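You operate a simulated robot arm through the tools that you are given. There is no shell and no other tool. Be economical: measure what you need, move in short steps, check, and stop when the job is done.

Carry out the task below with a simulated robot arm. There is one attempt and no reset: what you move stays moved.

JOB
Put things in order on the quilt. At the end: the red round tin from the quilt stands where the pink balm jar stood; the teal travel bottle (marked "SHAMPOO") from the quilt stands on top of the brown cedar block; the pink balm jar is on the silver tray; the cream lavender bag from the quilt stands on top of the blue album; whatever was shut is shut again. Leave all else as you found it, and nothing knocked over.
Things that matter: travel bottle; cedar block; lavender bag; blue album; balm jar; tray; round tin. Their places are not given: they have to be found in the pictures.

Only the result counts: the job must be done as asked and must still hold three seconds after the hand-in. Knocking over, shifting, dropping, spilling or breaking anything else fails it.

ROBOT AND FRAMES
A 7-joint arm with a two-finger parallel gripper, fixed in place. Base frame: the origin is at the foot of the arm, x ahead of it, y to its left, z up; the work surface is at about z = 0. Lengths are in m, angles in degrees, forces in N, time in s.
With the tool pointing down near the work surface it reaches from about 0.24 to 0.62 m from the base axis. Its first joint turns from -66.0 to 66.0 degrees. Payload 2.6 kg.
The TCP is the grasp point between the finger pads, 0.03 m short of the fingertips. In the tool frame z runs along the fingers and y along their closing line. Largest opening 0.094 m; finger width 0.028, thickness 0.01; the body of the gripper, 0.05 by 0.096 m, starts 0.055 m behind the TCP.
Orientation is that of the tool frame in the base frame, as a unit quaternion [w, x, y, z]. With the fingers straight down and closing along the base's y, the tool's x points along the base's -x, its y along +y and its z along -z.

CONTROLS
- The arm moves only by the tool servo_tool. Its argument "plan" is text: rows parted by semicolons, each of 6 numbers parted by spaces: the shift along the base's x, y, z in units of 100 mm (1.0 is 100 mm), then the turn, a rotation vector about the base's x, y, z in units of 120 degrees (1.0 is 120 degrees). In form: tx ty tz rx ry rz; .... A call has 1 to 20 rows; each row is the pose to reach, as a shift and turn from the pose commanded when the call began. "grip" is the finger opening in m, from 0 to 0.094, set as the call begins (left out, the last holds). A call with a number of a shift or a turn outside -1 to 1 is refused whole. A row lasts 0.2 s, in which the tool goes at most 0.05 m and 8.6 degrees; a call with a longer step from one row to the next is refused whole, and so is a gripper value outside its range. Where a pose cannot be reached the arm comes as near as it can. A force on the tool above 40 N (or 10 N above the force at the start of the call, whichever is more), or a blocked arm, ends the call early, and 0.2 s more pass. Each finger travels about 0.072 m/s and halts on what it meets, pressing with about 23 N; the grip force reading is that of the motor and also rises with nothing between the fingers. The clock runs only during rows and for 0.2 s after the last one: add rows that repeat a pose to give the fingers time. It gives the time, the measured TCP pose, the force on the tool (base axes), the opening and the grip force at its end, in the units of the frame above (readings bear some noise), and new pictures: "show" is both (left out), scene, wrist or none.
- Cameras (640 x 400 px; columns grow to the right, rows downward): "scene" is fixed at [0.0207, 0.4278, 0.5529]; the picture's right is [-0.87, -0.49, 0.00], its down [-0.33, 0.58, -0.74] and it looks along [0.36, -0.65, -0.67] (base axes); focal length 291 px, centre (320, 200). "wrist" rides on the gripper at [-0.037, 0, -0.058] in the tool frame; the picture's right is [0.00, -1.00, 0.00], its down [0.97, 0.00, -0.24] and it looks along [0.24, 0.00, 0.97] (tool axes); focal length 218 px, centre (320, 200).
- probe_pixels(camera, pixels): for up to 12 pixels [column, row] of the newest picture of that camera ("zoom" is the newest enlarged one), the place [x, y, z] in the base frame of the surface seen there, good to about 0.003 m. The clock stands still meanwhile.
- zoom(camera, box): a new picture of the part [left, top, right, bottom] of that camera's present view, enlarged. The clock stands still meanwhile.
- job_done(): hands the job in; it is judged then, once.

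Keep the steps short. Do not move on a guess: measure, check each grasp and each placing, and mend mistakes. In all there are 80 turns and 120 pictures (those below and enlarged ones count). Leave the gripper open and the arm clear of the work at the hand-in unless told otherwise, and finish with a single line.

The tools are called after ">>>" as name(argument=value, ...) on one line, values as JSON. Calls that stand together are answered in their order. servo_tool: Moves the arm, as the interface text tells. Its arguments: {"type":"object","properties":{"plan":{"type":"string"},"grip":{"type":"number"},"show":{"type":"string","enum":["both","scene","wrist","none"]}},"required":["plan"]} The other tools are called the same way: probe_pixels (camera, pixels) gives the place of the surface under pixels of a picture; zoom (camera, box) takes an enlarged picture of a part of a camera's view; job_done () hands the job in.

At the start:

```text
t: 0.0
tcp_pos: [0.3848, 0.1823, 0.2777]
tool_rot: [0.0, 0.0, 1.0, -0.001]
wrist_force: [0.5, -0.4, 0.1]
finger_gap: 0.094
gripper_force: 0.1
```

scene: 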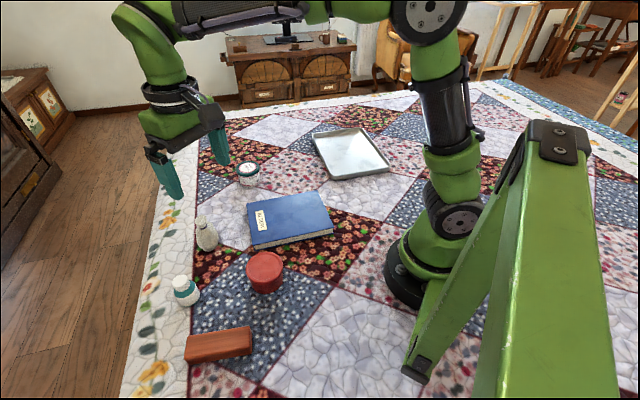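
wrist: 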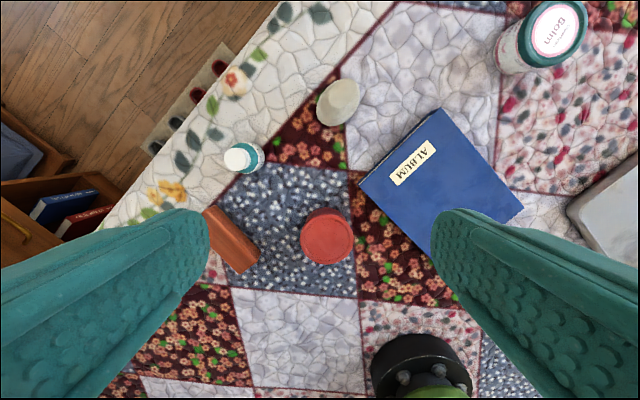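

I see the album, tray, red tin, cedar block, a teal/white bottle, a cream bag and a jar labelled "Balm". I'll zoom in to identify them.

>>> zoom(camera="scene", box=[150, 120, 350, 245])

>>> zoom(camera="scene", box=[150, 240, 350, 365])

>>> zoom(camera="wrist", box=[180, 0, 640, 288])

```text
3.20 times, centred on (250, 182) of scene
```

zoom: 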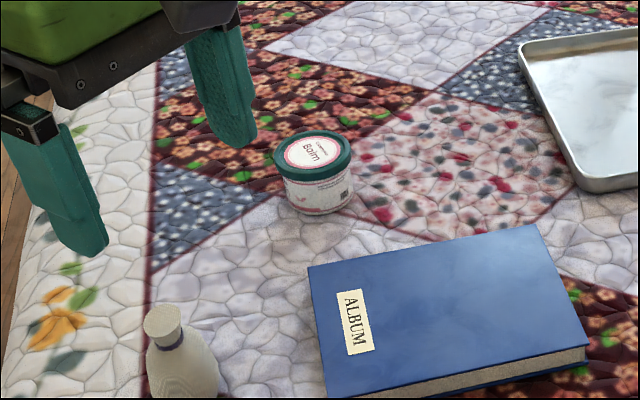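

```text
3.20 times, centred on (250, 302) of scene
```

zoom: 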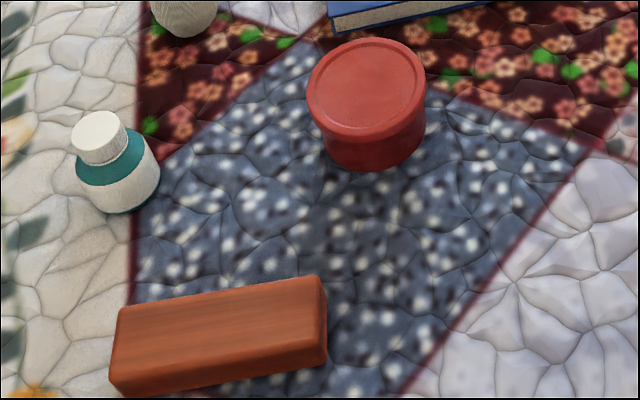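

```text
1.39 times, centred on (410, 144) of wrist
```

zoom: 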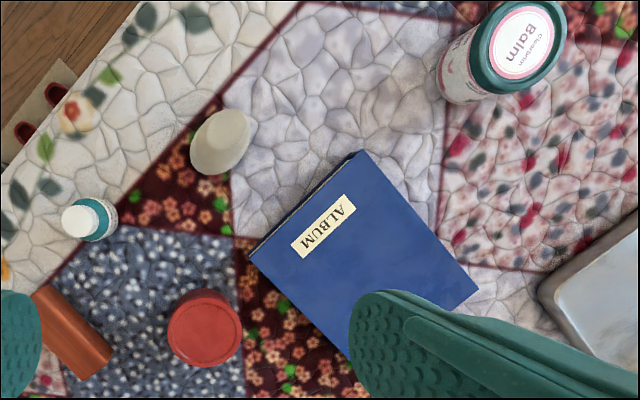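

>>> probe_pixels(camera="scene", pixels=[[247.5, 167], [238, 167], [258, 166.5], [250, 184], [201, 219], [207, 240], [248, 204], [316, 191], [332, 226], [254, 241], [290, 215], [248, 194]])

>>> probe_pixels(camera="scene", pixels=[[265, 265], [248, 268], [281, 264], [266, 288], [181, 283], [188, 300], [220, 340], [188, 338], [250, 329], [250, 349], [186, 358], [218, 335]])

>>> probe_pixels(camera="scene", pixels=[[313, 134], [362, 128], [390, 169], [330, 179], [350, 152], [335, 150], [365, 160], [348, 140], [340, 165], [300, 150], [214, 238], [200, 238]])

>>> probe_pixels(camera="wrist", pixels=[[338, 103], [318, 106], [359, 96], [242, 157], [326, 237], [303, 237], [353, 237], [212, 215], [250, 263], [557, 28], [420, 165], [255, 160]])

```text
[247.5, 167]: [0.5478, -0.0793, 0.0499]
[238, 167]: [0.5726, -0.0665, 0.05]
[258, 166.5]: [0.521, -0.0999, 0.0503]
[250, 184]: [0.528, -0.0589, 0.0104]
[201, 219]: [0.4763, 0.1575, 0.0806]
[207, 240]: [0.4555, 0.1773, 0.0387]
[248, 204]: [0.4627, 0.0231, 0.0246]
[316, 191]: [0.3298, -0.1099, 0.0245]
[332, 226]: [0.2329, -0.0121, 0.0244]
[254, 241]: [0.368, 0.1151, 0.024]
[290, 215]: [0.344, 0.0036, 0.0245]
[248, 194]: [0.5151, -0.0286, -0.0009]
```

```text
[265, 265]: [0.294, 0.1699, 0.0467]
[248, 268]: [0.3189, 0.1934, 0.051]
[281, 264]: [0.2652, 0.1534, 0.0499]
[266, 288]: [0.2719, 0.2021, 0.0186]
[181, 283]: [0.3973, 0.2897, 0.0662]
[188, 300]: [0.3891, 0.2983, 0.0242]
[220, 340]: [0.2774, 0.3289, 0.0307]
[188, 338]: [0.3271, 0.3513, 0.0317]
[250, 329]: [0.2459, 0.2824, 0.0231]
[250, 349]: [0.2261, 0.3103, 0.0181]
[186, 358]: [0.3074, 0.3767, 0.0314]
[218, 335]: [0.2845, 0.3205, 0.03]
```

```text
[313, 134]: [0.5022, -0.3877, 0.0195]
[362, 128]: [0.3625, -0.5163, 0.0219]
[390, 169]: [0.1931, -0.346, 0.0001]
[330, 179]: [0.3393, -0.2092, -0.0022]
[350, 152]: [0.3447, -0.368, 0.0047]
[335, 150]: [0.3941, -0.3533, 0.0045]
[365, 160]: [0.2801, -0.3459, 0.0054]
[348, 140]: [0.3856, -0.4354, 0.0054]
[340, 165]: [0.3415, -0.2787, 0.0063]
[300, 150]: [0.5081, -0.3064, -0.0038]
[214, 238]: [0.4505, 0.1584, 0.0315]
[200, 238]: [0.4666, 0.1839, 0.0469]
```

```text
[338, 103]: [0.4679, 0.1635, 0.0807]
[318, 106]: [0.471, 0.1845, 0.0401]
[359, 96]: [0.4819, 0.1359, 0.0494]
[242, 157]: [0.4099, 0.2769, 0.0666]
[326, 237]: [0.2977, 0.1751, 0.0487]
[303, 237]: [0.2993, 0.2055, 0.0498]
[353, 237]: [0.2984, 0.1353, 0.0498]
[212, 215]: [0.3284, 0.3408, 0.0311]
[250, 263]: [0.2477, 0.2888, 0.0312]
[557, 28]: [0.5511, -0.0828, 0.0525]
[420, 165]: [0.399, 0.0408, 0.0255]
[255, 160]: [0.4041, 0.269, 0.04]
```

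Positions: bottle ≈(0.402,0.277), block ≈(0.283,0.32) with its top at 0.031, bag ≈(0.47,0.163), jar ≈(0.548,-0.08), tin ≈(0.297,0.172), tray centre ≈(0.35,-0.365). I'll start with the bottle and move above it for a closer look.

>>> servo_tool(plan="0.15 0.3 -0.2 0 0 0; 0.3 0.6 -0.4 0 0 0; 0.4 0.93 -0.6 0 0 0; 0.4 0.93 -0.6 0 0 0", show="wrist")

```text
t: 1.0
tcp_pos: [0.4249, 0.2771, 0.2163]
tool_rot: [0.0, 0.001, 1.0, 0.0]
wrist_force: [0.2, -0.5, -0.8]
finger_gap: 0.0938
gripper_force: 0.1
```

wrist: 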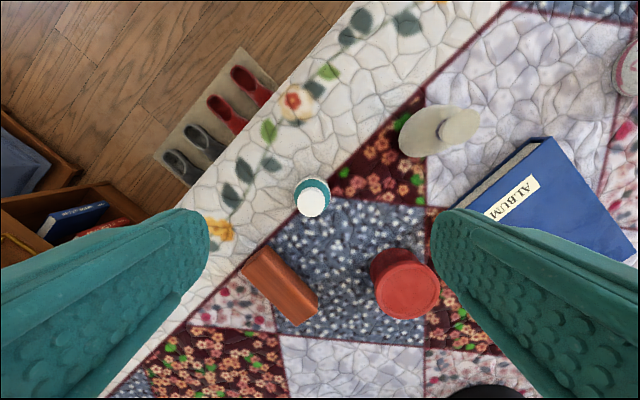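

>>> zoom(camera="wrist", box=[220, 160, 380, 260])

>>> zoom(camera="wrist", box=[220, 235, 380, 335])

>>> zoom(camera="wrist", box=[360, 80, 520, 180])

```text
4.00 times, centred on (300, 210) of wrist
```

zoom: 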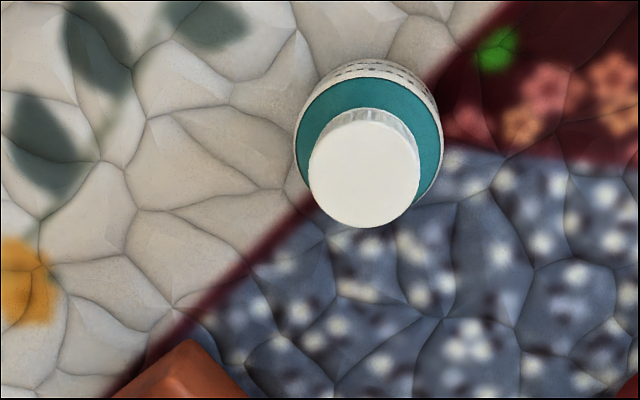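

```text
4.00 times, centred on (300, 285) of wrist
```

zoom: 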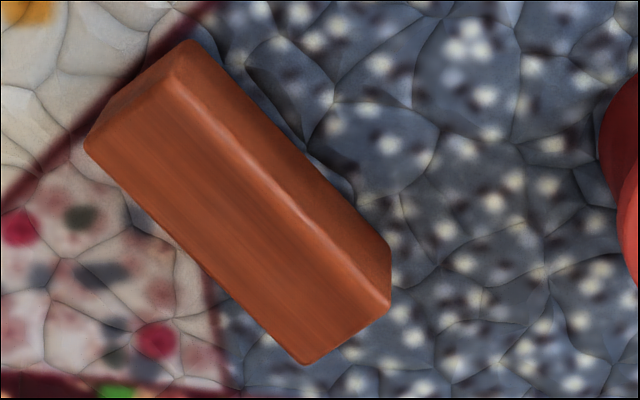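

```text
4.00 times, centred on (440, 130) of wrist
```

zoom: 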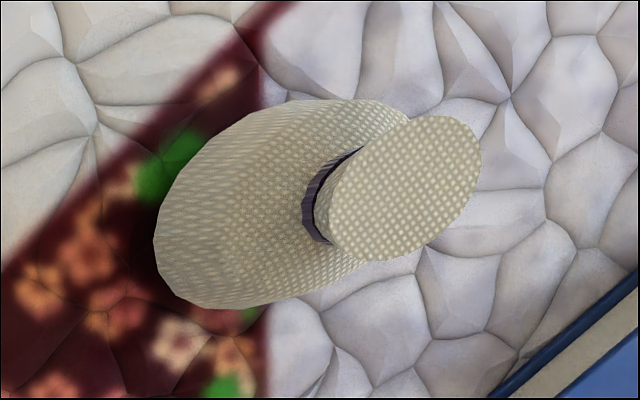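

>>> probe_pixels(camera="wrist", pixels=[[311, 204], [298, 206], [324, 204], [298, 195], [328, 193], [311, 184], [264, 255], [244, 271], [296, 323], [315, 309], [280, 290], [310, 187]])

>>> probe_pixels(camera="wrist", pixels=[[461, 128], [445, 141], [477, 113], [465, 113], [459, 143], [420, 108], [412, 130], [403, 150], [440, 105], [425, 153], [400, 140], [408, 120]])

```text
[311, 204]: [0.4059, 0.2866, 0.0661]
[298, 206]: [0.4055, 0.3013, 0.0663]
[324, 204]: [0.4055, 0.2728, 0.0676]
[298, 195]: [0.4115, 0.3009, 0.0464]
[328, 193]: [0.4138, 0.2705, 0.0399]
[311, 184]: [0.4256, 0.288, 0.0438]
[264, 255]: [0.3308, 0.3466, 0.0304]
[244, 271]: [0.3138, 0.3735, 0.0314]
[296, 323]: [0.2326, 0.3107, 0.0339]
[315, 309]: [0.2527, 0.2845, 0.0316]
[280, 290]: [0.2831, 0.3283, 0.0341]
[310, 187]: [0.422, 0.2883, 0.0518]
```

```text
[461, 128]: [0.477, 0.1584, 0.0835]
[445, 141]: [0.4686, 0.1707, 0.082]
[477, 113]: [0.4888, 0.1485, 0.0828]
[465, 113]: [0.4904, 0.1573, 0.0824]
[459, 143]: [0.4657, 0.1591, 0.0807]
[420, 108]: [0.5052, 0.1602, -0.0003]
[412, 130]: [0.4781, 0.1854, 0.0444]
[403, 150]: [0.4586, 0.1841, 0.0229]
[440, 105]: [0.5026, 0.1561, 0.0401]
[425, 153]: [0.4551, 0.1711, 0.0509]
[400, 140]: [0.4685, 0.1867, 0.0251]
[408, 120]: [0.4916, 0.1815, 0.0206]
```

Bottle centre ≈(0.405,0.286), upright and round, ~0.038 across. Block top centre ≈(0.283,0.329). Next I'll move over the bottle and go down in two stages.

>>> servo_tool(plan="-0.1 0.05 -0.3 0 0 0; -0.2 0.1 -0.6 0 0 0; -0.2 0.1 -1.0 0 0 0; -0.2 0.1 -1.0 0 0 0", show="wrist")

```text
t: 2.0
tcp_pos: [0.4065, 0.2852, 0.1152]
tool_rot: [0.0, 0.0, 1.0, 0.0]
wrist_force: [-0.1, 1.0, -0.4]
finger_gap: 0.0939
gripper_force: 0.1
```

wrist: 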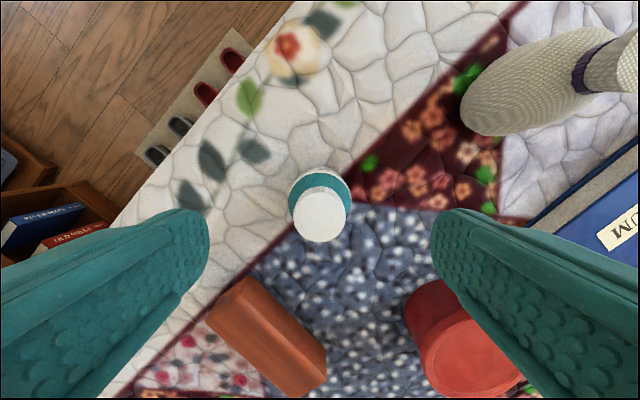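

>>> probe_pixels(camera="wrist", pixels=[[320, 217], [296, 217], [344, 217], [320, 240], [320, 196]])

>>> servo_tool(plan="0 0 -0.25 0 0 0; 0 0 -0.5 0 0 0; 0 0 -0.77 0 0 0; 0 0 -0.77 0 0 0", show="wrist")

```text
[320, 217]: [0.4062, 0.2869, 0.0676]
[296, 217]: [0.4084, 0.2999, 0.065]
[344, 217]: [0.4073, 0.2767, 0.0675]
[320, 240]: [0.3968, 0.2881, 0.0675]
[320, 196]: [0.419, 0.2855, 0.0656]
```

```text
t: 3.0
tcp_pos: [0.4071, 0.286, 0.0376]
tool_rot: [0.001, -0.001, 1.0, 0.0]
wrist_force: [0.2, -0.2, -0.2]
finger_gap: 0.0942
gripper_force: 0.0
```

wrist: 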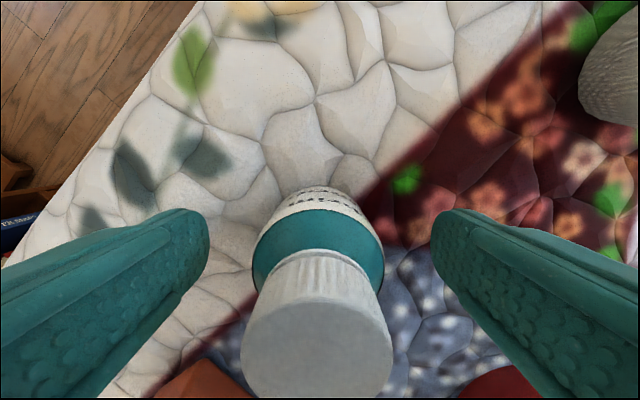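

The bottle sits centred between the fingers, so I'll close on it.

>>> servo_tool(plan="0 0 0 0 0 0; 0 0 0 0 0 0; 0 0 0 0 0 0; 0 0 0 0 0 0; 0 0 0 0 0 0", grip=0.025, show="none")

>>> servo_tool(plan="0 0 0.2 0 0 0; 0 0 0.5 0 0 0; 0 0 0.9 0 0 0; 0 0 0.9 0 0 0")

```text
t: 4.2
tcp_pos: [0.4063, 0.2854, 0.039]
tool_rot: [0.0, 0.0, 1.0, 0.0]
wrist_force: [0.1, 0.0, 0.5]
finger_gap: 0.0411
gripper_force: 23.0
```

```text
t: 5.2
tcp_pos: [0.4048, 0.2867, 0.1312]
tool_rot: [0.0, -0.001, 1.0, 0.0]
wrist_force: [-0.6, -0.3, -0.3]
finger_gap: 0.041
gripper_force: 23.4
```

scene: 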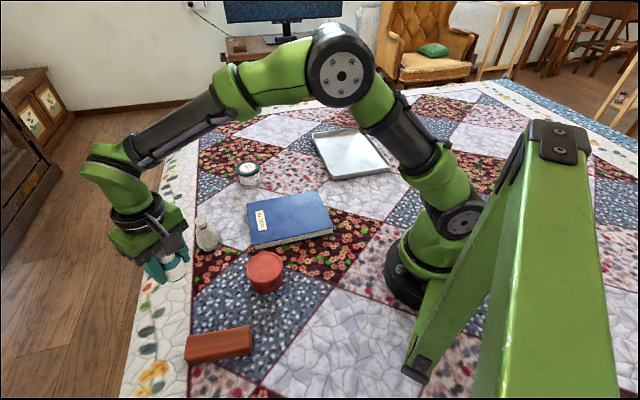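
wrist: 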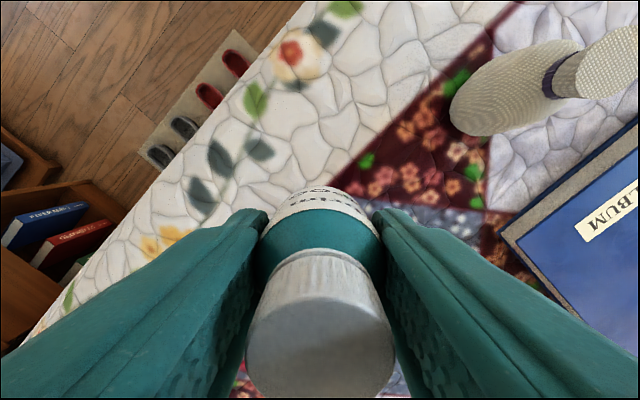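

Bottle held (gap 0.041). Before carrying it over, I'll measure the block top more precisely.

>>> zoom(camera="scene", box=[170, 315, 266, 375])

```text
6.67 times, centred on (218, 345) of scene
```

zoom: 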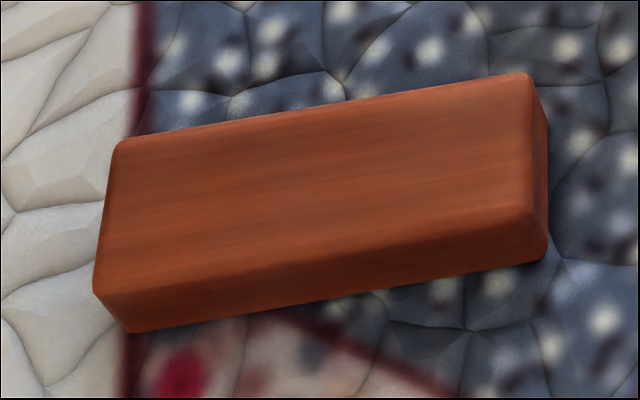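

>>> probe_pixels(camera="zoom", pixels=[[125, 148], [518, 84], [530, 205], [108, 280], [320, 185], [310, 118], [320, 240]])

>>> servo_tool(plan="-0.3 0.12 0 0 0 0; -0.6 0.24 0 0 0 0; -0.95 0.4 0 0 0 0; -0.95 0.4 0 0 0 0", show="none")

```text
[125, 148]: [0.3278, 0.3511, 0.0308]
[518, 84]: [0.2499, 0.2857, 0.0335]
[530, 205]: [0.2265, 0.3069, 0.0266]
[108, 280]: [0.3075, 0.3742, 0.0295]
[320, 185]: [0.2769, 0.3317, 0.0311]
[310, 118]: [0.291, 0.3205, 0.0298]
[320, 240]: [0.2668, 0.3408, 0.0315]
```

```text
t: 6.2
tcp_pos: [0.311, 0.3266, 0.1275]
tool_rot: [0.0, 0.0, 1.0, -0.001]
wrist_force: [0.5, 0.2, 0.4]
finger_gap: 0.0409
gripper_force: 22.9
```

>>> servo_tool(plan="-0.15 0.02 -0.1 0 0 0; -0.288 0.037 -0.3 0 0 0; -0.288 0.037 -0.47 0 0 0; -0.288 0.037 -0.47 0 0 0")

>>> zoom(camera="scene", box=[154, 290, 282, 370])

```text
t: 7.2
tcp_pos: [0.2827, 0.3302, 0.083]
tool_rot: [0.0, 0.0, 1.0, 0.0]
wrist_force: [1.0, -0.5, -0.8]
finger_gap: 0.0409
gripper_force: 23.4
```

scene: 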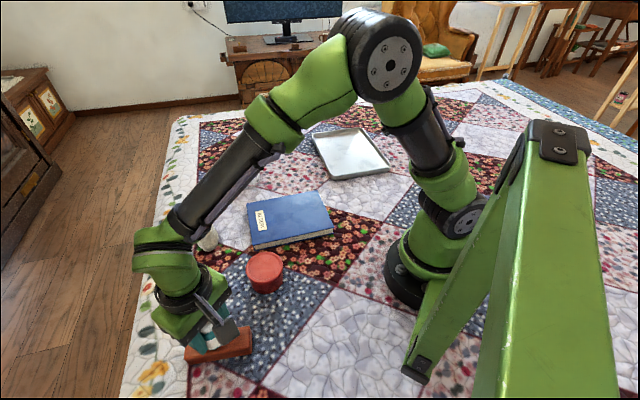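
wrist: 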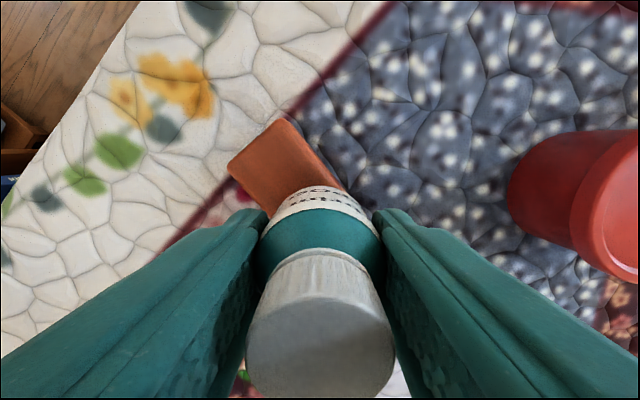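

```text
5.00 times, centred on (218, 330) of scene
```

zoom: 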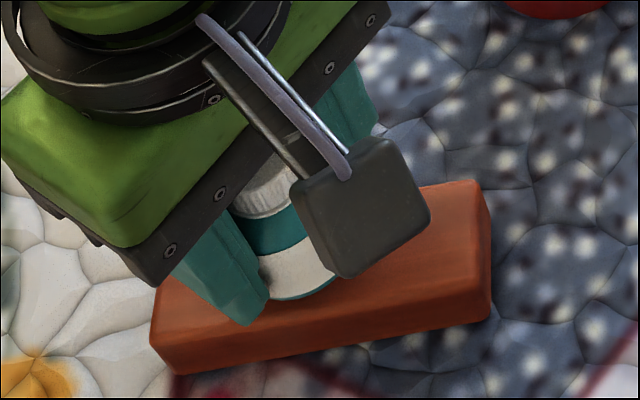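

>>> probe_pixels(camera="wrist", pixels=[[300, 137], [335, 180], [236, 172], [258, 206], [293, 130], [327, 170], [242, 182]])

```text
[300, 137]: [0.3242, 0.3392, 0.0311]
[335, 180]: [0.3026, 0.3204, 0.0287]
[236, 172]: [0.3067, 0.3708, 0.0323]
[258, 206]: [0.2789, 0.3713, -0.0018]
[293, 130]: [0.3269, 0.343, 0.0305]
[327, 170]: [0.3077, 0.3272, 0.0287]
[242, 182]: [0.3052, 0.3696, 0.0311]
```

Block centreline is about 2 mm off the bottle, so I'll nudge and lower onto the block.

>>> servo_tool(plan="0.01 -0.01 -0.05 0 0 0; 0.01 -0.01 -0.09 0 0 0; 0.01 -0.01 -0.105 0 0 0; 0.01 -0.01 -0.105 0 0 0", show="none")

>>> zoom(camera="scene", box=[154, 290, 282, 370])

```text
t: 8.2
tcp_pos: [0.2828, 0.3293, 0.0729]
tool_rot: [0.002, 0.0, 1.0, 0.001]
wrist_force: [-0.1, 0.8, -0.1]
finger_gap: 0.0408
gripper_force: 23.5
```

```text
5.00 times, centred on (218, 330) of scene
```

zoom: 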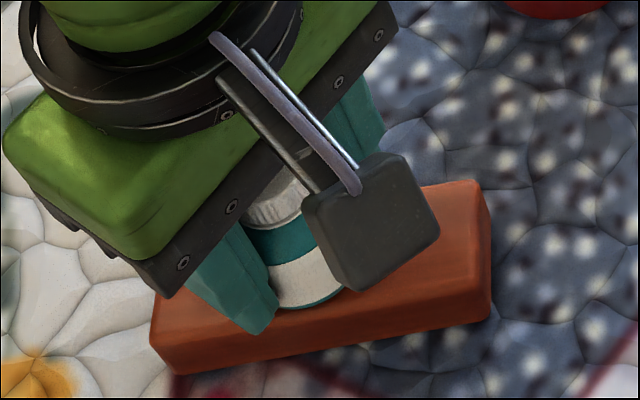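

No contact force yet, so I'll lower in 1 mm steps.

>>> servo_tool(plan="0 0 -0.01 0 0 0; 0 0 -0.01 0 0 0", show="none")

>>> servo_tool(plan="0 0 -0.01 0 0 0; 0 0 -0.01 0 0 0", show="none")

```text
t: 8.8
tcp_pos: [0.2822, 0.3288, 0.0718]
tool_rot: [0.001, 0.0, 1.0, 0.0]
wrist_force: [0.4, -0.6, -0.8]
finger_gap: 0.041
gripper_force: 22.9
```

```text
t: 9.4
tcp_pos: [0.2826, 0.3296, 0.0711]
tool_rot: [0.0, 0.001, 1.0, 0.001]
wrist_force: [-1.7, -1.2, 7.3]
finger_gap: 0.041
gripper_force: 23.8
```

Contact (7 N). Release, then rise straight up.

>>> servo_tool(plan="0 0 0 0 0 0; 0 0 0 0 0 0; 0 0 0 0 0 0; 0 0 0.2 0 0 0; 0 0 0.5 0 0 0; 0 0 1 0 0 0; 0 0 1 0 0 0", grip=0.08)

>>> zoom(camera="scene", box=[154, 290, 282, 370])

```text
t: 11.0
tcp_pos: [0.2831, 0.3299, 0.1711]
tool_rot: [0.001, -0.001, 1.0, 0.0]
wrist_force: [0.2, -0.4, 0.0]
finger_gap: 0.0797
gripper_force: 0.0
```

scene: 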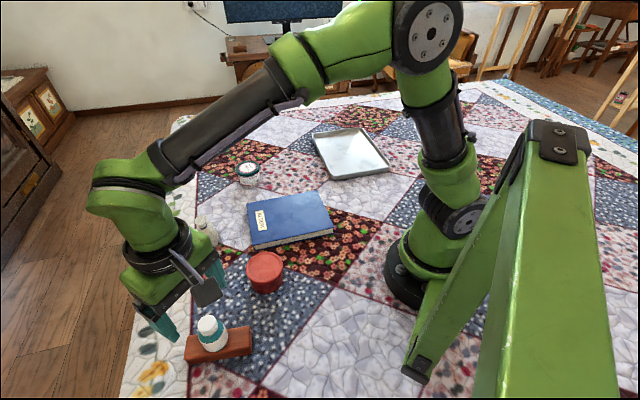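
wrist: 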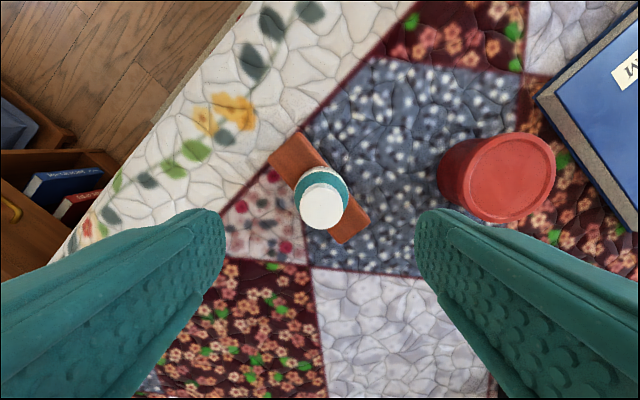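

```text
5.00 times, centred on (218, 330) of scene
```

zoom: 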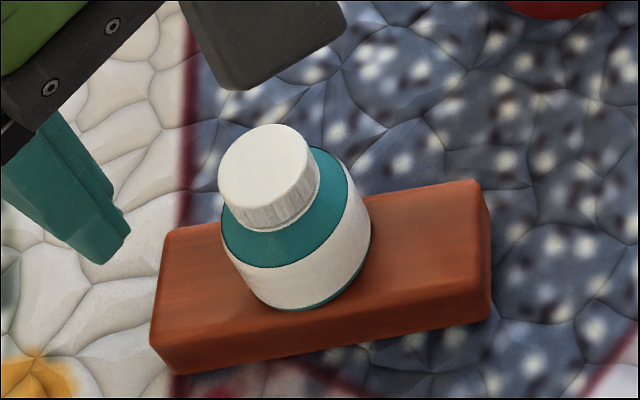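

Bottle stands well on the block. Next I'll go towards the bag while turning the gripper -50° so the fingers close across the bag's thin side.

>>> servo_tool(plan="0.1 -0.08 0.1 0 0 -0.07; 0.25 -0.2 0.2 0 0 -0.14; 0.4 -0.35 0.3 0 0 -0.21; 0.55 -0.5 0.3 0 0 -0.28; 0.75 -0.65 0.3 0 0 -0.35; 0.97 -0.83 0.3 0 0 -0.417; 0.97 -0.83 0.3 0 0 -0.417", grip=0.094, show="none")

>>> servo_tool(plan="0.3 -0.25 0 0 0 0; 0.6 -0.5 0 0 0 0; 0.96 -0.83 0 0 0 0; 0.96 -0.83 0 0 0 0", show="wrist")

```text
t: 12.6
tcp_pos: [0.3793, 0.2451, 0.2004]
tool_rot: [0.001, 0.423, 0.906, 0.0]
wrist_force: [-0.2, 0.2, -0.4]
finger_gap: 0.0941
gripper_force: 0.1
```

```text
t: 13.6
tcp_pos: [0.4765, 0.1622, 0.1989]
tool_rot: [0.001, 0.423, 0.906, 0.0]
wrist_force: [0.4, 0.2, -1.5]
finger_gap: 0.0942
gripper_force: 0.0
```

wrist: 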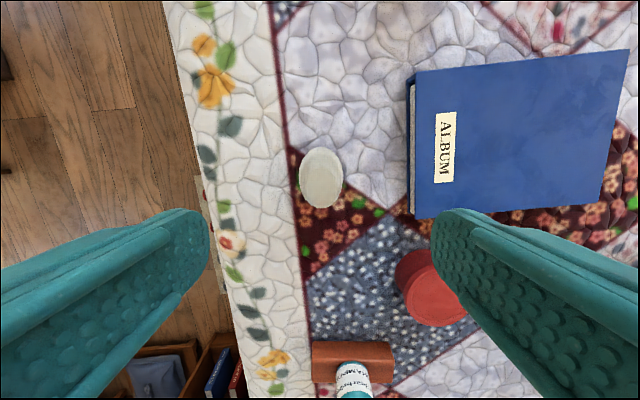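

>>> zoom(camera="wrist", box=[256, 130, 384, 210])

>>> probe_pixels(camera="wrist", pixels=[[321, 180], [321, 155], [321, 203], [302, 178], [340, 178], [310, 160], [430, 200], [415, 90], [412, 210], [605, 200], [625, 55], [443, 147]])

```text
5.00 times, centred on (320, 170) of wrist
```

zoom: 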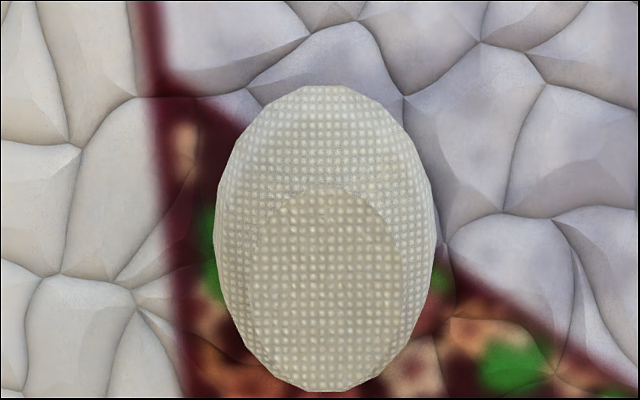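

```text
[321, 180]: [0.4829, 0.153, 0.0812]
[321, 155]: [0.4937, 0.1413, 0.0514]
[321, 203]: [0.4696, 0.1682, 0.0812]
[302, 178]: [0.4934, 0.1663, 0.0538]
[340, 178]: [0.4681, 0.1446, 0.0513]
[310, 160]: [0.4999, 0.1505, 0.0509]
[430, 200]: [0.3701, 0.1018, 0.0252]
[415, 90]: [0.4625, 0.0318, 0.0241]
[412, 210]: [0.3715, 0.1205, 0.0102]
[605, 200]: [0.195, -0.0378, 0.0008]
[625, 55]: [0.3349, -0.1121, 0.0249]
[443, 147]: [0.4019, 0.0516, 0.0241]
```

Bag centre ≈(0.478,0.158), top at 0.081, with its thin side along the closing line. I'll go down around it.

>>> servo_tool(plan="0.02 -0.03 -0.3 0 0 0; 0.02 -0.03 -0.6 0 0 0; 0.02 -0.03 -0.9 0 0 0; 0.02 -0.03 -0.9 0 0 0", show="wrist")

>>> servo_tool(plan="0 0 -0.3 0 0 0; 0 0 -0.6 0 0 0; 0 0 -0.7 0 0 0; 0 0 -0.7 0 0 0", show="wrist")

```text
t: 14.6
tcp_pos: [0.479, 0.1593, 0.1116]
tool_rot: [0.0, 0.422, 0.906, 0.0]
wrist_force: [0.0, -0.2, 0.6]
finger_gap: 0.094
gripper_force: 0.1
```

wrist: 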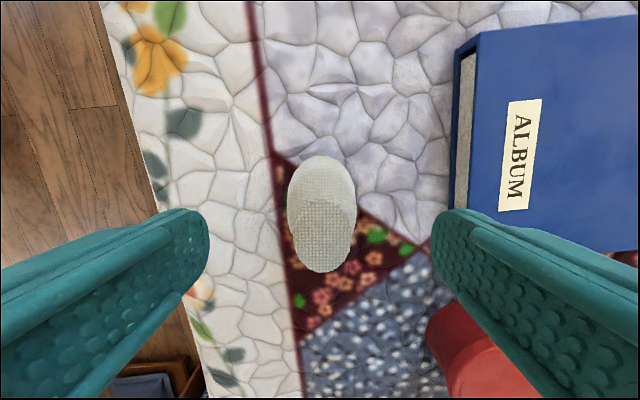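

```text
t: 15.6
tcp_pos: [0.4774, 0.16, 0.0397]
tool_rot: [0.0, 0.422, 0.906, 0.0]
wrist_force: [0.6, -0.9, 0.8]
finger_gap: 0.094
gripper_force: 0.1
```

wrist: 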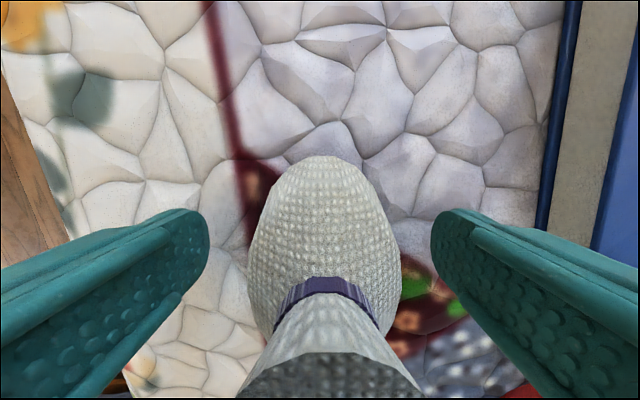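

>>> servo_tool(plan="0 0 0 0 0 0; 0 0 0 0 0 0; 0 0 0 0 0 0; 0 0 0 0 0 0; 0 0 0 0 0 0", grip=0.02, show="none")

>>> servo_tool(plan="0 0 0.2 0 0 0; 0 0 0.5 0 0 0; 0 0 0.9 0 0 0; 0 0 0.9 0 0 0")

```text
t: 16.8
tcp_pos: [0.4765, 0.1609, 0.04]
tool_rot: [0.0, 0.423, 0.906, 0.001]
wrist_force: [-0.6, 0.0, -0.1]
finger_gap: 0.0473
gripper_force: 22.8
```

```text
t: 17.8
tcp_pos: [0.4772, 0.1589, 0.1298]
tool_rot: [0.0, 0.423, 0.906, 0.0]
wrist_force: [-0.3, -0.2, 0.2]
finger_gap: 0.0471
gripper_force: 23.0
```

scene: 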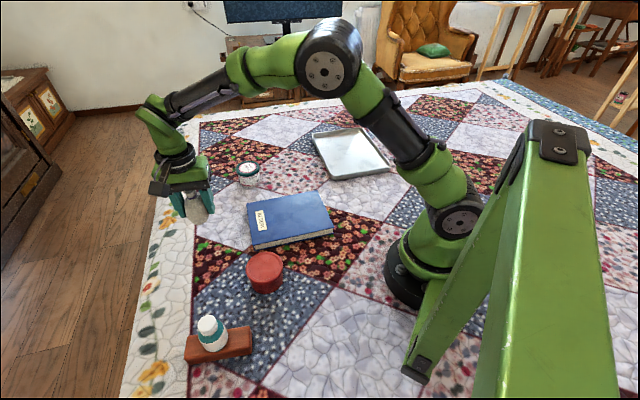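
wrist: 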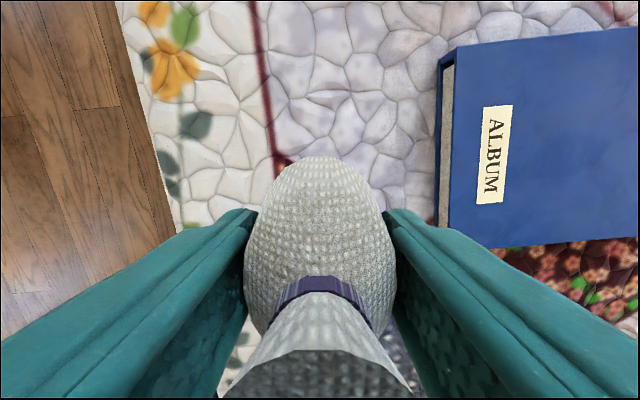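

Bag held (gap 0.047). Carry it to the album centre, ≈(0.355,0.01), top z 0.0245.

>>> servo_tool(plan="-0.25 -0.35 0 0 0 0; -0.5 -0.65 0 0 0 0; -0.7 -0.95 0 0 0 0; -0.7 -0.95 0 0 0 0", show="none")

>>> servo_tool(plan="-0.25 -0.27 0 0 0 0; -0.52 -0.54 -0.2 0 0 0; -0.52 -0.54 -0.5 0 0 0; -0.52 -0.54 -0.6 0 0 0; -0.52 -0.54 -0.6 0 0 0")

```text
t: 18.8
tcp_pos: [0.4092, 0.0631, 0.1311]
tool_rot: [-0.001, 0.422, 0.907, 0.0]
wrist_force: [0.1, -0.4, 0.7]
finger_gap: 0.0473
gripper_force: 23.1
```

```text
t: 20.0
tcp_pos: [0.3554, 0.0112, 0.0702]
tool_rot: [0.0, 0.421, 0.907, 0.0]
wrist_force: [-0.4, 0.2, -0.1]
finger_gap: 0.0469
gripper_force: 22.7
```

scene: 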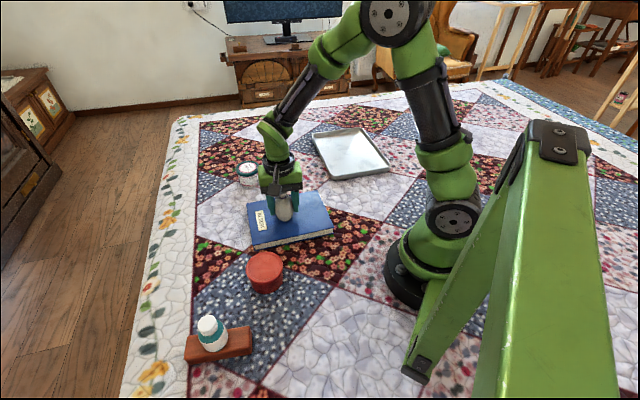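
wrist: 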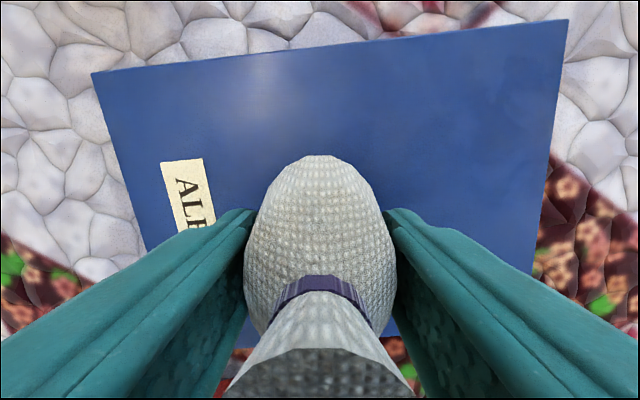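

>>> servo_tool(plan="0 0 -0.03 0 0 0; 0 0 -0.05 0 0 0; 0 0 -0.05 0 0 0", show="none")

>>> servo_tool(plan="0 0 -0.01 0 0 0; 0 0 -0.01 0 0 0", show="none")

```text
t: 20.8
tcp_pos: [0.3566, 0.0116, 0.0657]
tool_rot: [0.001, 0.423, 0.906, 0.001]
wrist_force: [-4.6, -0.1, 16.9]
finger_gap: 0.0476
gripper_force: 22.6
```

```text
t: 21.4
tcp_pos: [0.3566, 0.0112, 0.0653]
tool_rot: [0.001, 0.423, 0.906, 0.001]
wrist_force: [-7.5, -0.3, 33.1]
finger_gap: 0.0471
gripper_force: 23.3
```

Pressing a bit hard (33 N), so I'll back off 1.5 mm, release, then rise.

>>> servo_tool(plan="0 0 0.015 0 0 0; 0 0 0.015 0 0 0", show="none")

>>> servo_tool(plan="0 0 0 0 0 0; 0 0 0 0 0 0; 0 0 0 0 0 0; 0 0 0.2 0 0 0; 0 0 0.5 0 0 0; 0 0 1 0 0 0; 0 0 1 0 0 0", grip=0.085)

```text
t: 22.0
tcp_pos: [0.3563, 0.0121, 0.0655]
tool_rot: [0.001, 0.422, 0.907, 0.001]
wrist_force: [4.0, 1.1, 7.7]
finger_gap: 0.0469
gripper_force: 23.2
```

```text
t: 23.6
tcp_pos: [0.3569, 0.0085, 0.1658]
tool_rot: [0.0, 0.423, 0.906, -0.001]
wrist_force: [-0.4, -0.2, -0.4]
finger_gap: 0.085
gripper_force: 0.0
```

scene: 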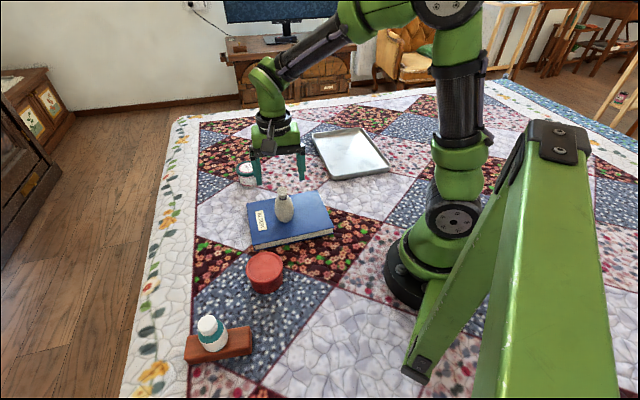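
wrist: 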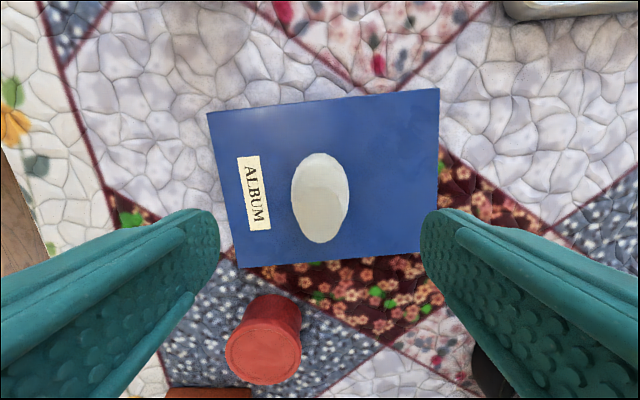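

Bag stands on the album. Next, over to the balm jar at ≈(0.548,-0.08).

>>> servo_tool(plan="0.25 -0.12 0.2 0 0 0; 0.5 -0.25 0.35 0 0 0; 0.75 -0.4 0.35 0 0 0; 0.95 -0.45 0.35 0 0 0; 0.95 -0.45 0.35 0 0 0", show="none", grip=0.094)

>>> servo_tool(plan="0.3 -0.15 0 0 0 0; 0.6 -0.3 0 0 0 0; 0.97 -0.45 0 0 0 0; 0.97 -0.45 0 0 0 0", show="both")

```text
t: 24.8
tcp_pos: [0.4527, -0.0354, 0.201]
tool_rot: [-0.001, 0.423, 0.906, 0.0]
wrist_force: [-0.5, 0.7, -0.3]
finger_gap: 0.0941
gripper_force: 0.0
```

```text
t: 25.8
tcp_pos: [0.5474, -0.0796, 0.2026]
tool_rot: [0.0, 0.423, 0.906, 0.0]
wrist_force: [-0.5, 0.6, 0.3]
finger_gap: 0.0939
gripper_force: 0.1
```

scene: 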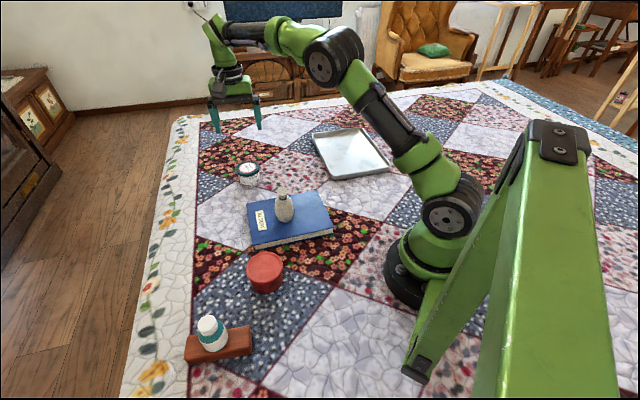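
wrist: 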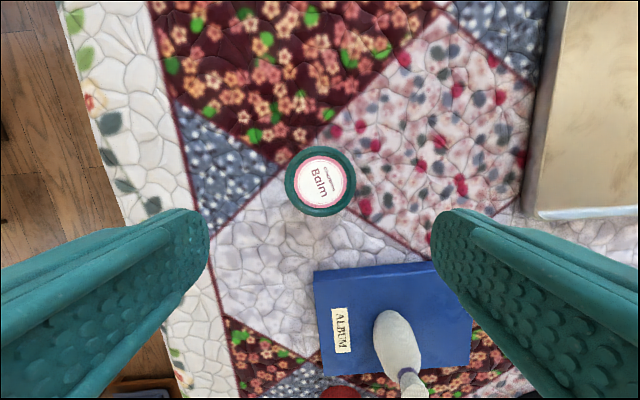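

>>> zoom(camera="wrist", box=[256, 142, 384, 222])

>>> probe_pixels(camera="wrist", pixels=[[320, 181], [289, 181], [352, 181], [320, 150], [320, 213], [297, 158], [343, 204], [343, 158], [297, 204]])

```text
5.00 times, centred on (320, 182) of wrist
```

zoom: 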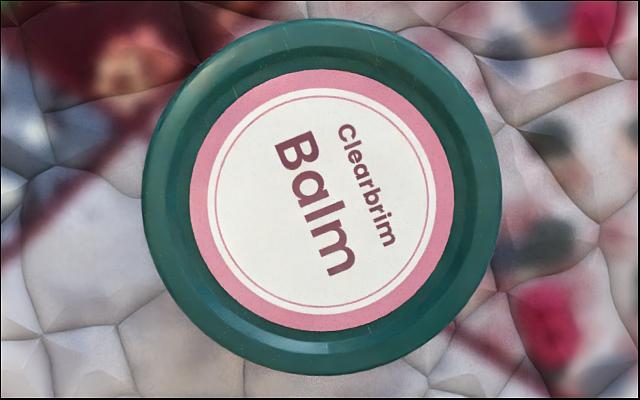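

```text
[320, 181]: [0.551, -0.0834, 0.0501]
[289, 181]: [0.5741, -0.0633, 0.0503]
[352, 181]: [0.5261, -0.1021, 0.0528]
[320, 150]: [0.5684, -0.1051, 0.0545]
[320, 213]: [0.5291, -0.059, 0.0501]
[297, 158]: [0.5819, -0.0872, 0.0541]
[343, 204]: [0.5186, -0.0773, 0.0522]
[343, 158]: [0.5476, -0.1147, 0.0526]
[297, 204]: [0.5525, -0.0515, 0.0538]
```

Jar centre ≈(0.5497,-0.0825), ~0.07 across. This is the spot the tin must take. Descend around it.

>>> servo_tool(plan="0.02 -0.02 -0.3 0 0 0; 0.02 -0.02 -0.6 0 0 0; 0.02 -0.02 -0.95 0 0 0; 0.02 -0.02 -0.95 0 0 0", show="wrist")

>>> servo_tool(plan="0 0 -0.2 0 0 0; 0 0 -0.4 0 0 0; 0 0 -0.68 0 0 0; 0 0 -0.68 0 0 0", show="wrist")

```text
t: 26.8
tcp_pos: [0.5494, -0.0825, 0.1055]
tool_rot: [0.0, 0.422, 0.906, 0.0]
wrist_force: [-0.5, 0.1, -1.5]
finger_gap: 0.094
gripper_force: 0.2
```

wrist: 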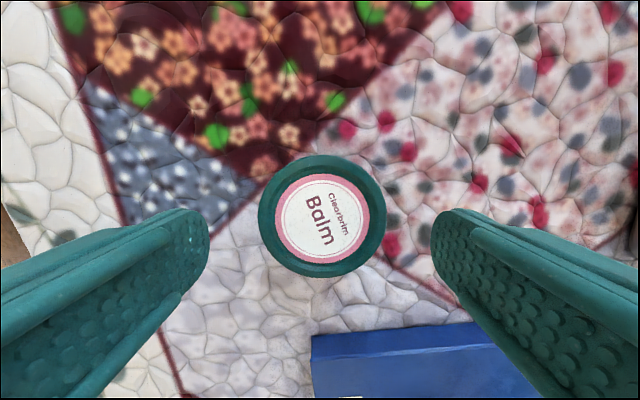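

```text
t: 27.8
tcp_pos: [0.5511, -0.0796, 0.0369]
tool_rot: [0.0, 0.423, 0.906, -0.001]
wrist_force: [0.7, -0.1, 0.0]
finger_gap: 0.0942
gripper_force: 0.0
```

wrist: 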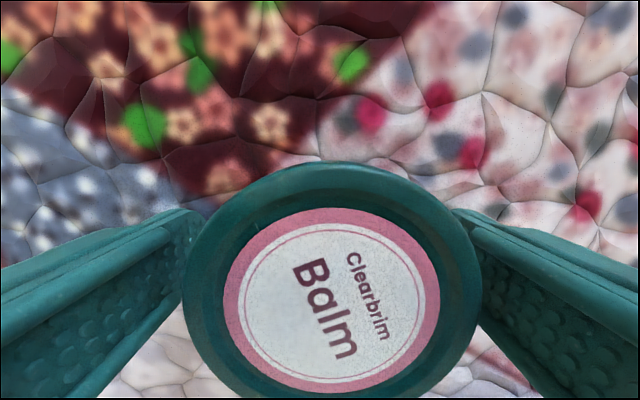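

Jar is between the fingers with clearance on both sides. Close, then lift.

>>> servo_tool(plan="0 0 0 0 0 0; 0 0 0 0 0 0; 0 0 0 0 0 0; 0 0 0 0 0 0", grip=0.05, show="none")

>>> servo_tool(plan="0 0 0.2 0 0 0; 0 0 0.5 0 0 0; 0 0 1 0 0 0; 0 0 1 0 0 0")

```text
t: 28.8
tcp_pos: [0.5507, -0.0805, 0.0367]
tool_rot: [0.0, 0.423, 0.906, 0.0]
wrist_force: [-0.1, -0.4, -1.4]
finger_gap: 0.0713
gripper_force: 22.6
```

```text
t: 29.8
tcp_pos: [0.55, -0.0792, 0.1392]
tool_rot: [0.0, 0.423, 0.906, 0.0]
wrist_force: [-0.2, -0.4, -1.8]
finger_gap: 0.0714
gripper_force: 23.6
```

scene: 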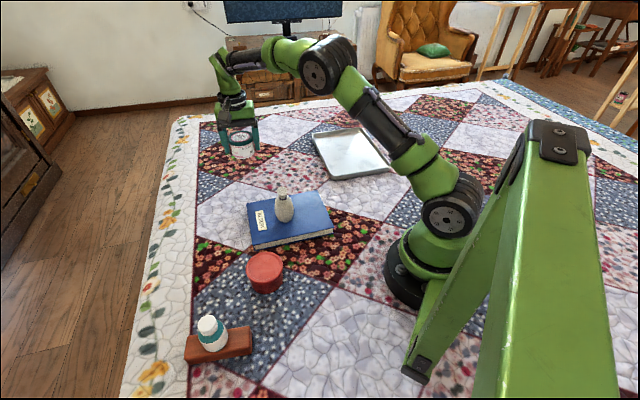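
wrist: 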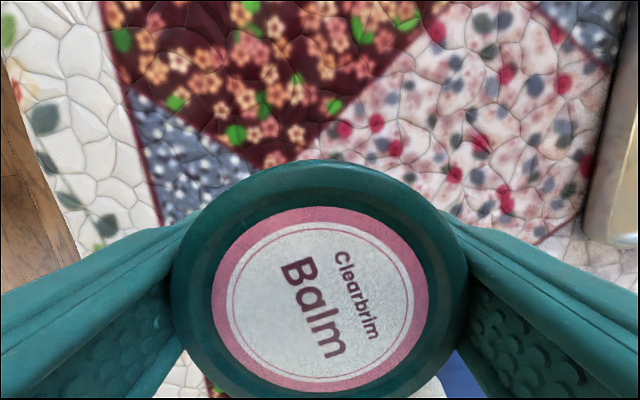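

Jar held. Carry it to the tray centre at ≈(0.355,-0.35) in three legs.

>>> servo_tool(plan="-0.2 -0.3 0.1 0 0 0; -0.42 -0.6 0.1 0 0 0; -0.65 -0.89 0.1 0 0 0; -0.65 -0.89 0.1 0 0 0", show="none")

>>> servo_tool(plan="-0.2 -0.3 0 0 0 0; -0.42 -0.6 0 0 0 0; -0.65 -0.89 0 0 0 0; -0.65 -0.89 0 0 0 0", show="none")

>>> servo_tool(plan="-0.2 -0.3 0 0 0 0; -0.42 -0.6 0 0 0 0; -0.645 -0.895 0 0 0 0; -0.645 -0.895 0 0 0 0")

```text
t: 30.8
tcp_pos: [0.4857, -0.1684, 0.1474]
tool_rot: [0.0, 0.423, 0.906, 0.001]
wrist_force: [-0.1, 0.5, -1.5]
finger_gap: 0.0712
gripper_force: 22.7
```

```text
t: 31.8
tcp_pos: [0.4192, -0.2578, 0.1479]
tool_rot: [0.0, 0.422, 0.906, 0.0]
wrist_force: [0.0, -0.9, -1.0]
finger_gap: 0.0714
gripper_force: 23.3
```

```text
t: 32.8
tcp_pos: [0.3552, -0.3469, 0.1475]
tool_rot: [-0.001, 0.423, 0.906, 0.0]
wrist_force: [0.5, 0.3, -1.4]
finger_gap: 0.0711
gripper_force: 22.4
```

scene: 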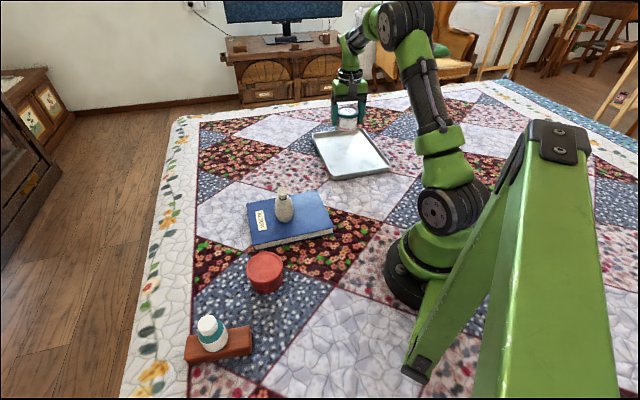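
wrist: 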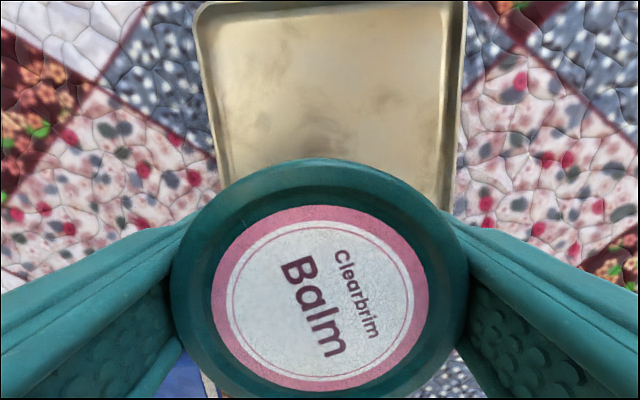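

Jar is over the tray, well inside the rims. Lower it.

>>> servo_tool(plan="0 0 -0.3 0 0 0; 0 0 -0.6 0 0 0; 0 0 -0.9 0 0 0; 0 0 -1 0 0 0; 0 0 -1 0 0 0")

>>> servo_tool(plan="0 0 -0.02 0 0 0; 0 0 -0.035 0 0 0; 0 0 -0.035 0 0 0", show="none")

```text
t: 34.0
tcp_pos: [0.3566, -0.3487, 0.047]
tool_rot: [0.0, 0.422, 0.907, -0.001]
wrist_force: [0.1, 0.1, -0.8]
finger_gap: 0.0714
gripper_force: 23.2
```

scene: 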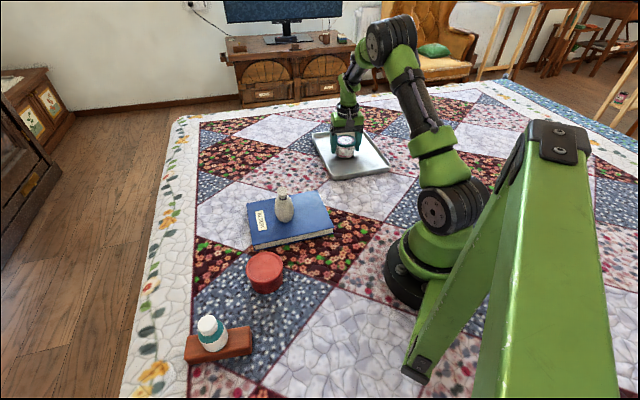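
wrist: 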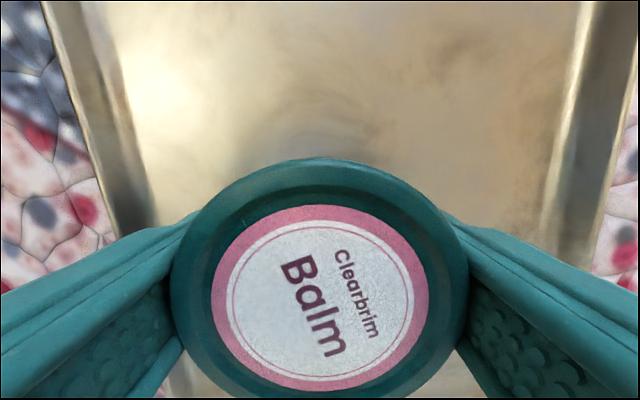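

```text
t: 34.8
tcp_pos: [0.3553, -0.348, 0.0449]
tool_rot: [0.0, 0.423, 0.906, -0.001]
wrist_force: [-0.3, -0.1, -1.9]
finger_gap: 0.0712
gripper_force: 22.8
```

>>> servo_tool(plan="0 0 -0.012 0 0 0; 0 0 -0.012 0 0 0", show="none")

>>> servo_tool(plan="0 0 -0.01 0 0 0; 0 0 -0.01 0 0 0", show="none")

```text
t: 35.4
tcp_pos: [0.3555, -0.35, 0.0433]
tool_rot: [0.0, 0.423, 0.906, 0.0]
wrist_force: [0.2, 0.1, -2.1]
finger_gap: 0.0714
gripper_force: 22.8
```

```text
t: 36.0
tcp_pos: [0.3554, -0.3491, 0.0429]
tool_rot: [0.001, 0.423, 0.906, -0.001]
wrist_force: [0.5, 0.3, 3.6]
finger_gap: 0.0712
gripper_force: 23.1
```

Light contact. Open fully and rise.

>>> servo_tool(plan="0 0 0 0 0 0; 0 0 0 0 0 0; 0 0 0 0 0 0; 0 0 0.2 0 0 0; 0 0 0.5 0 0 0; 0 0 1 0 0 0; 0 0 1 0 0 0", grip=0.094)

```text
t: 37.6
tcp_pos: [0.355, -0.3475, 0.1412]
tool_rot: [0.0, 0.423, 0.906, 0.0]
wrist_force: [0.7, 0.5, 1.0]
finger_gap: 0.0941
gripper_force: 0.0
```

scene: 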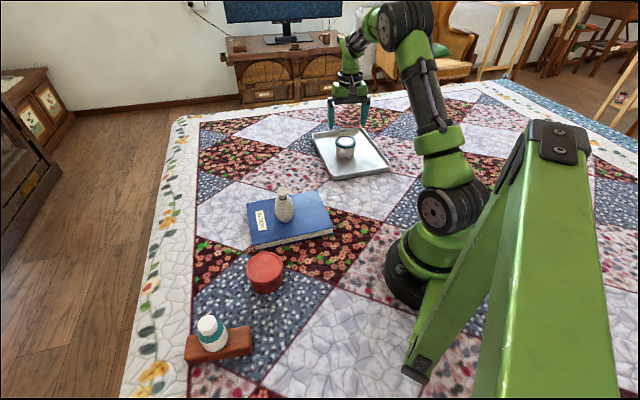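
wrist: 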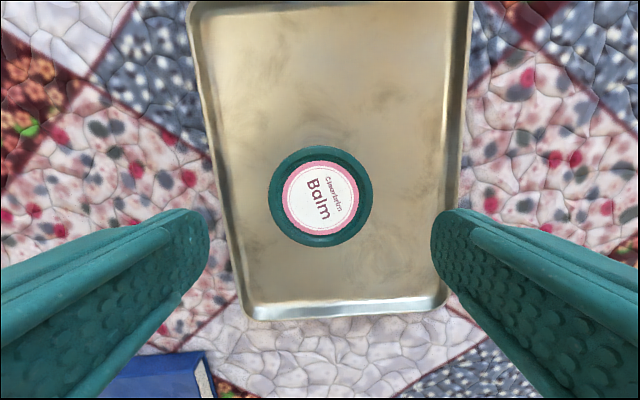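

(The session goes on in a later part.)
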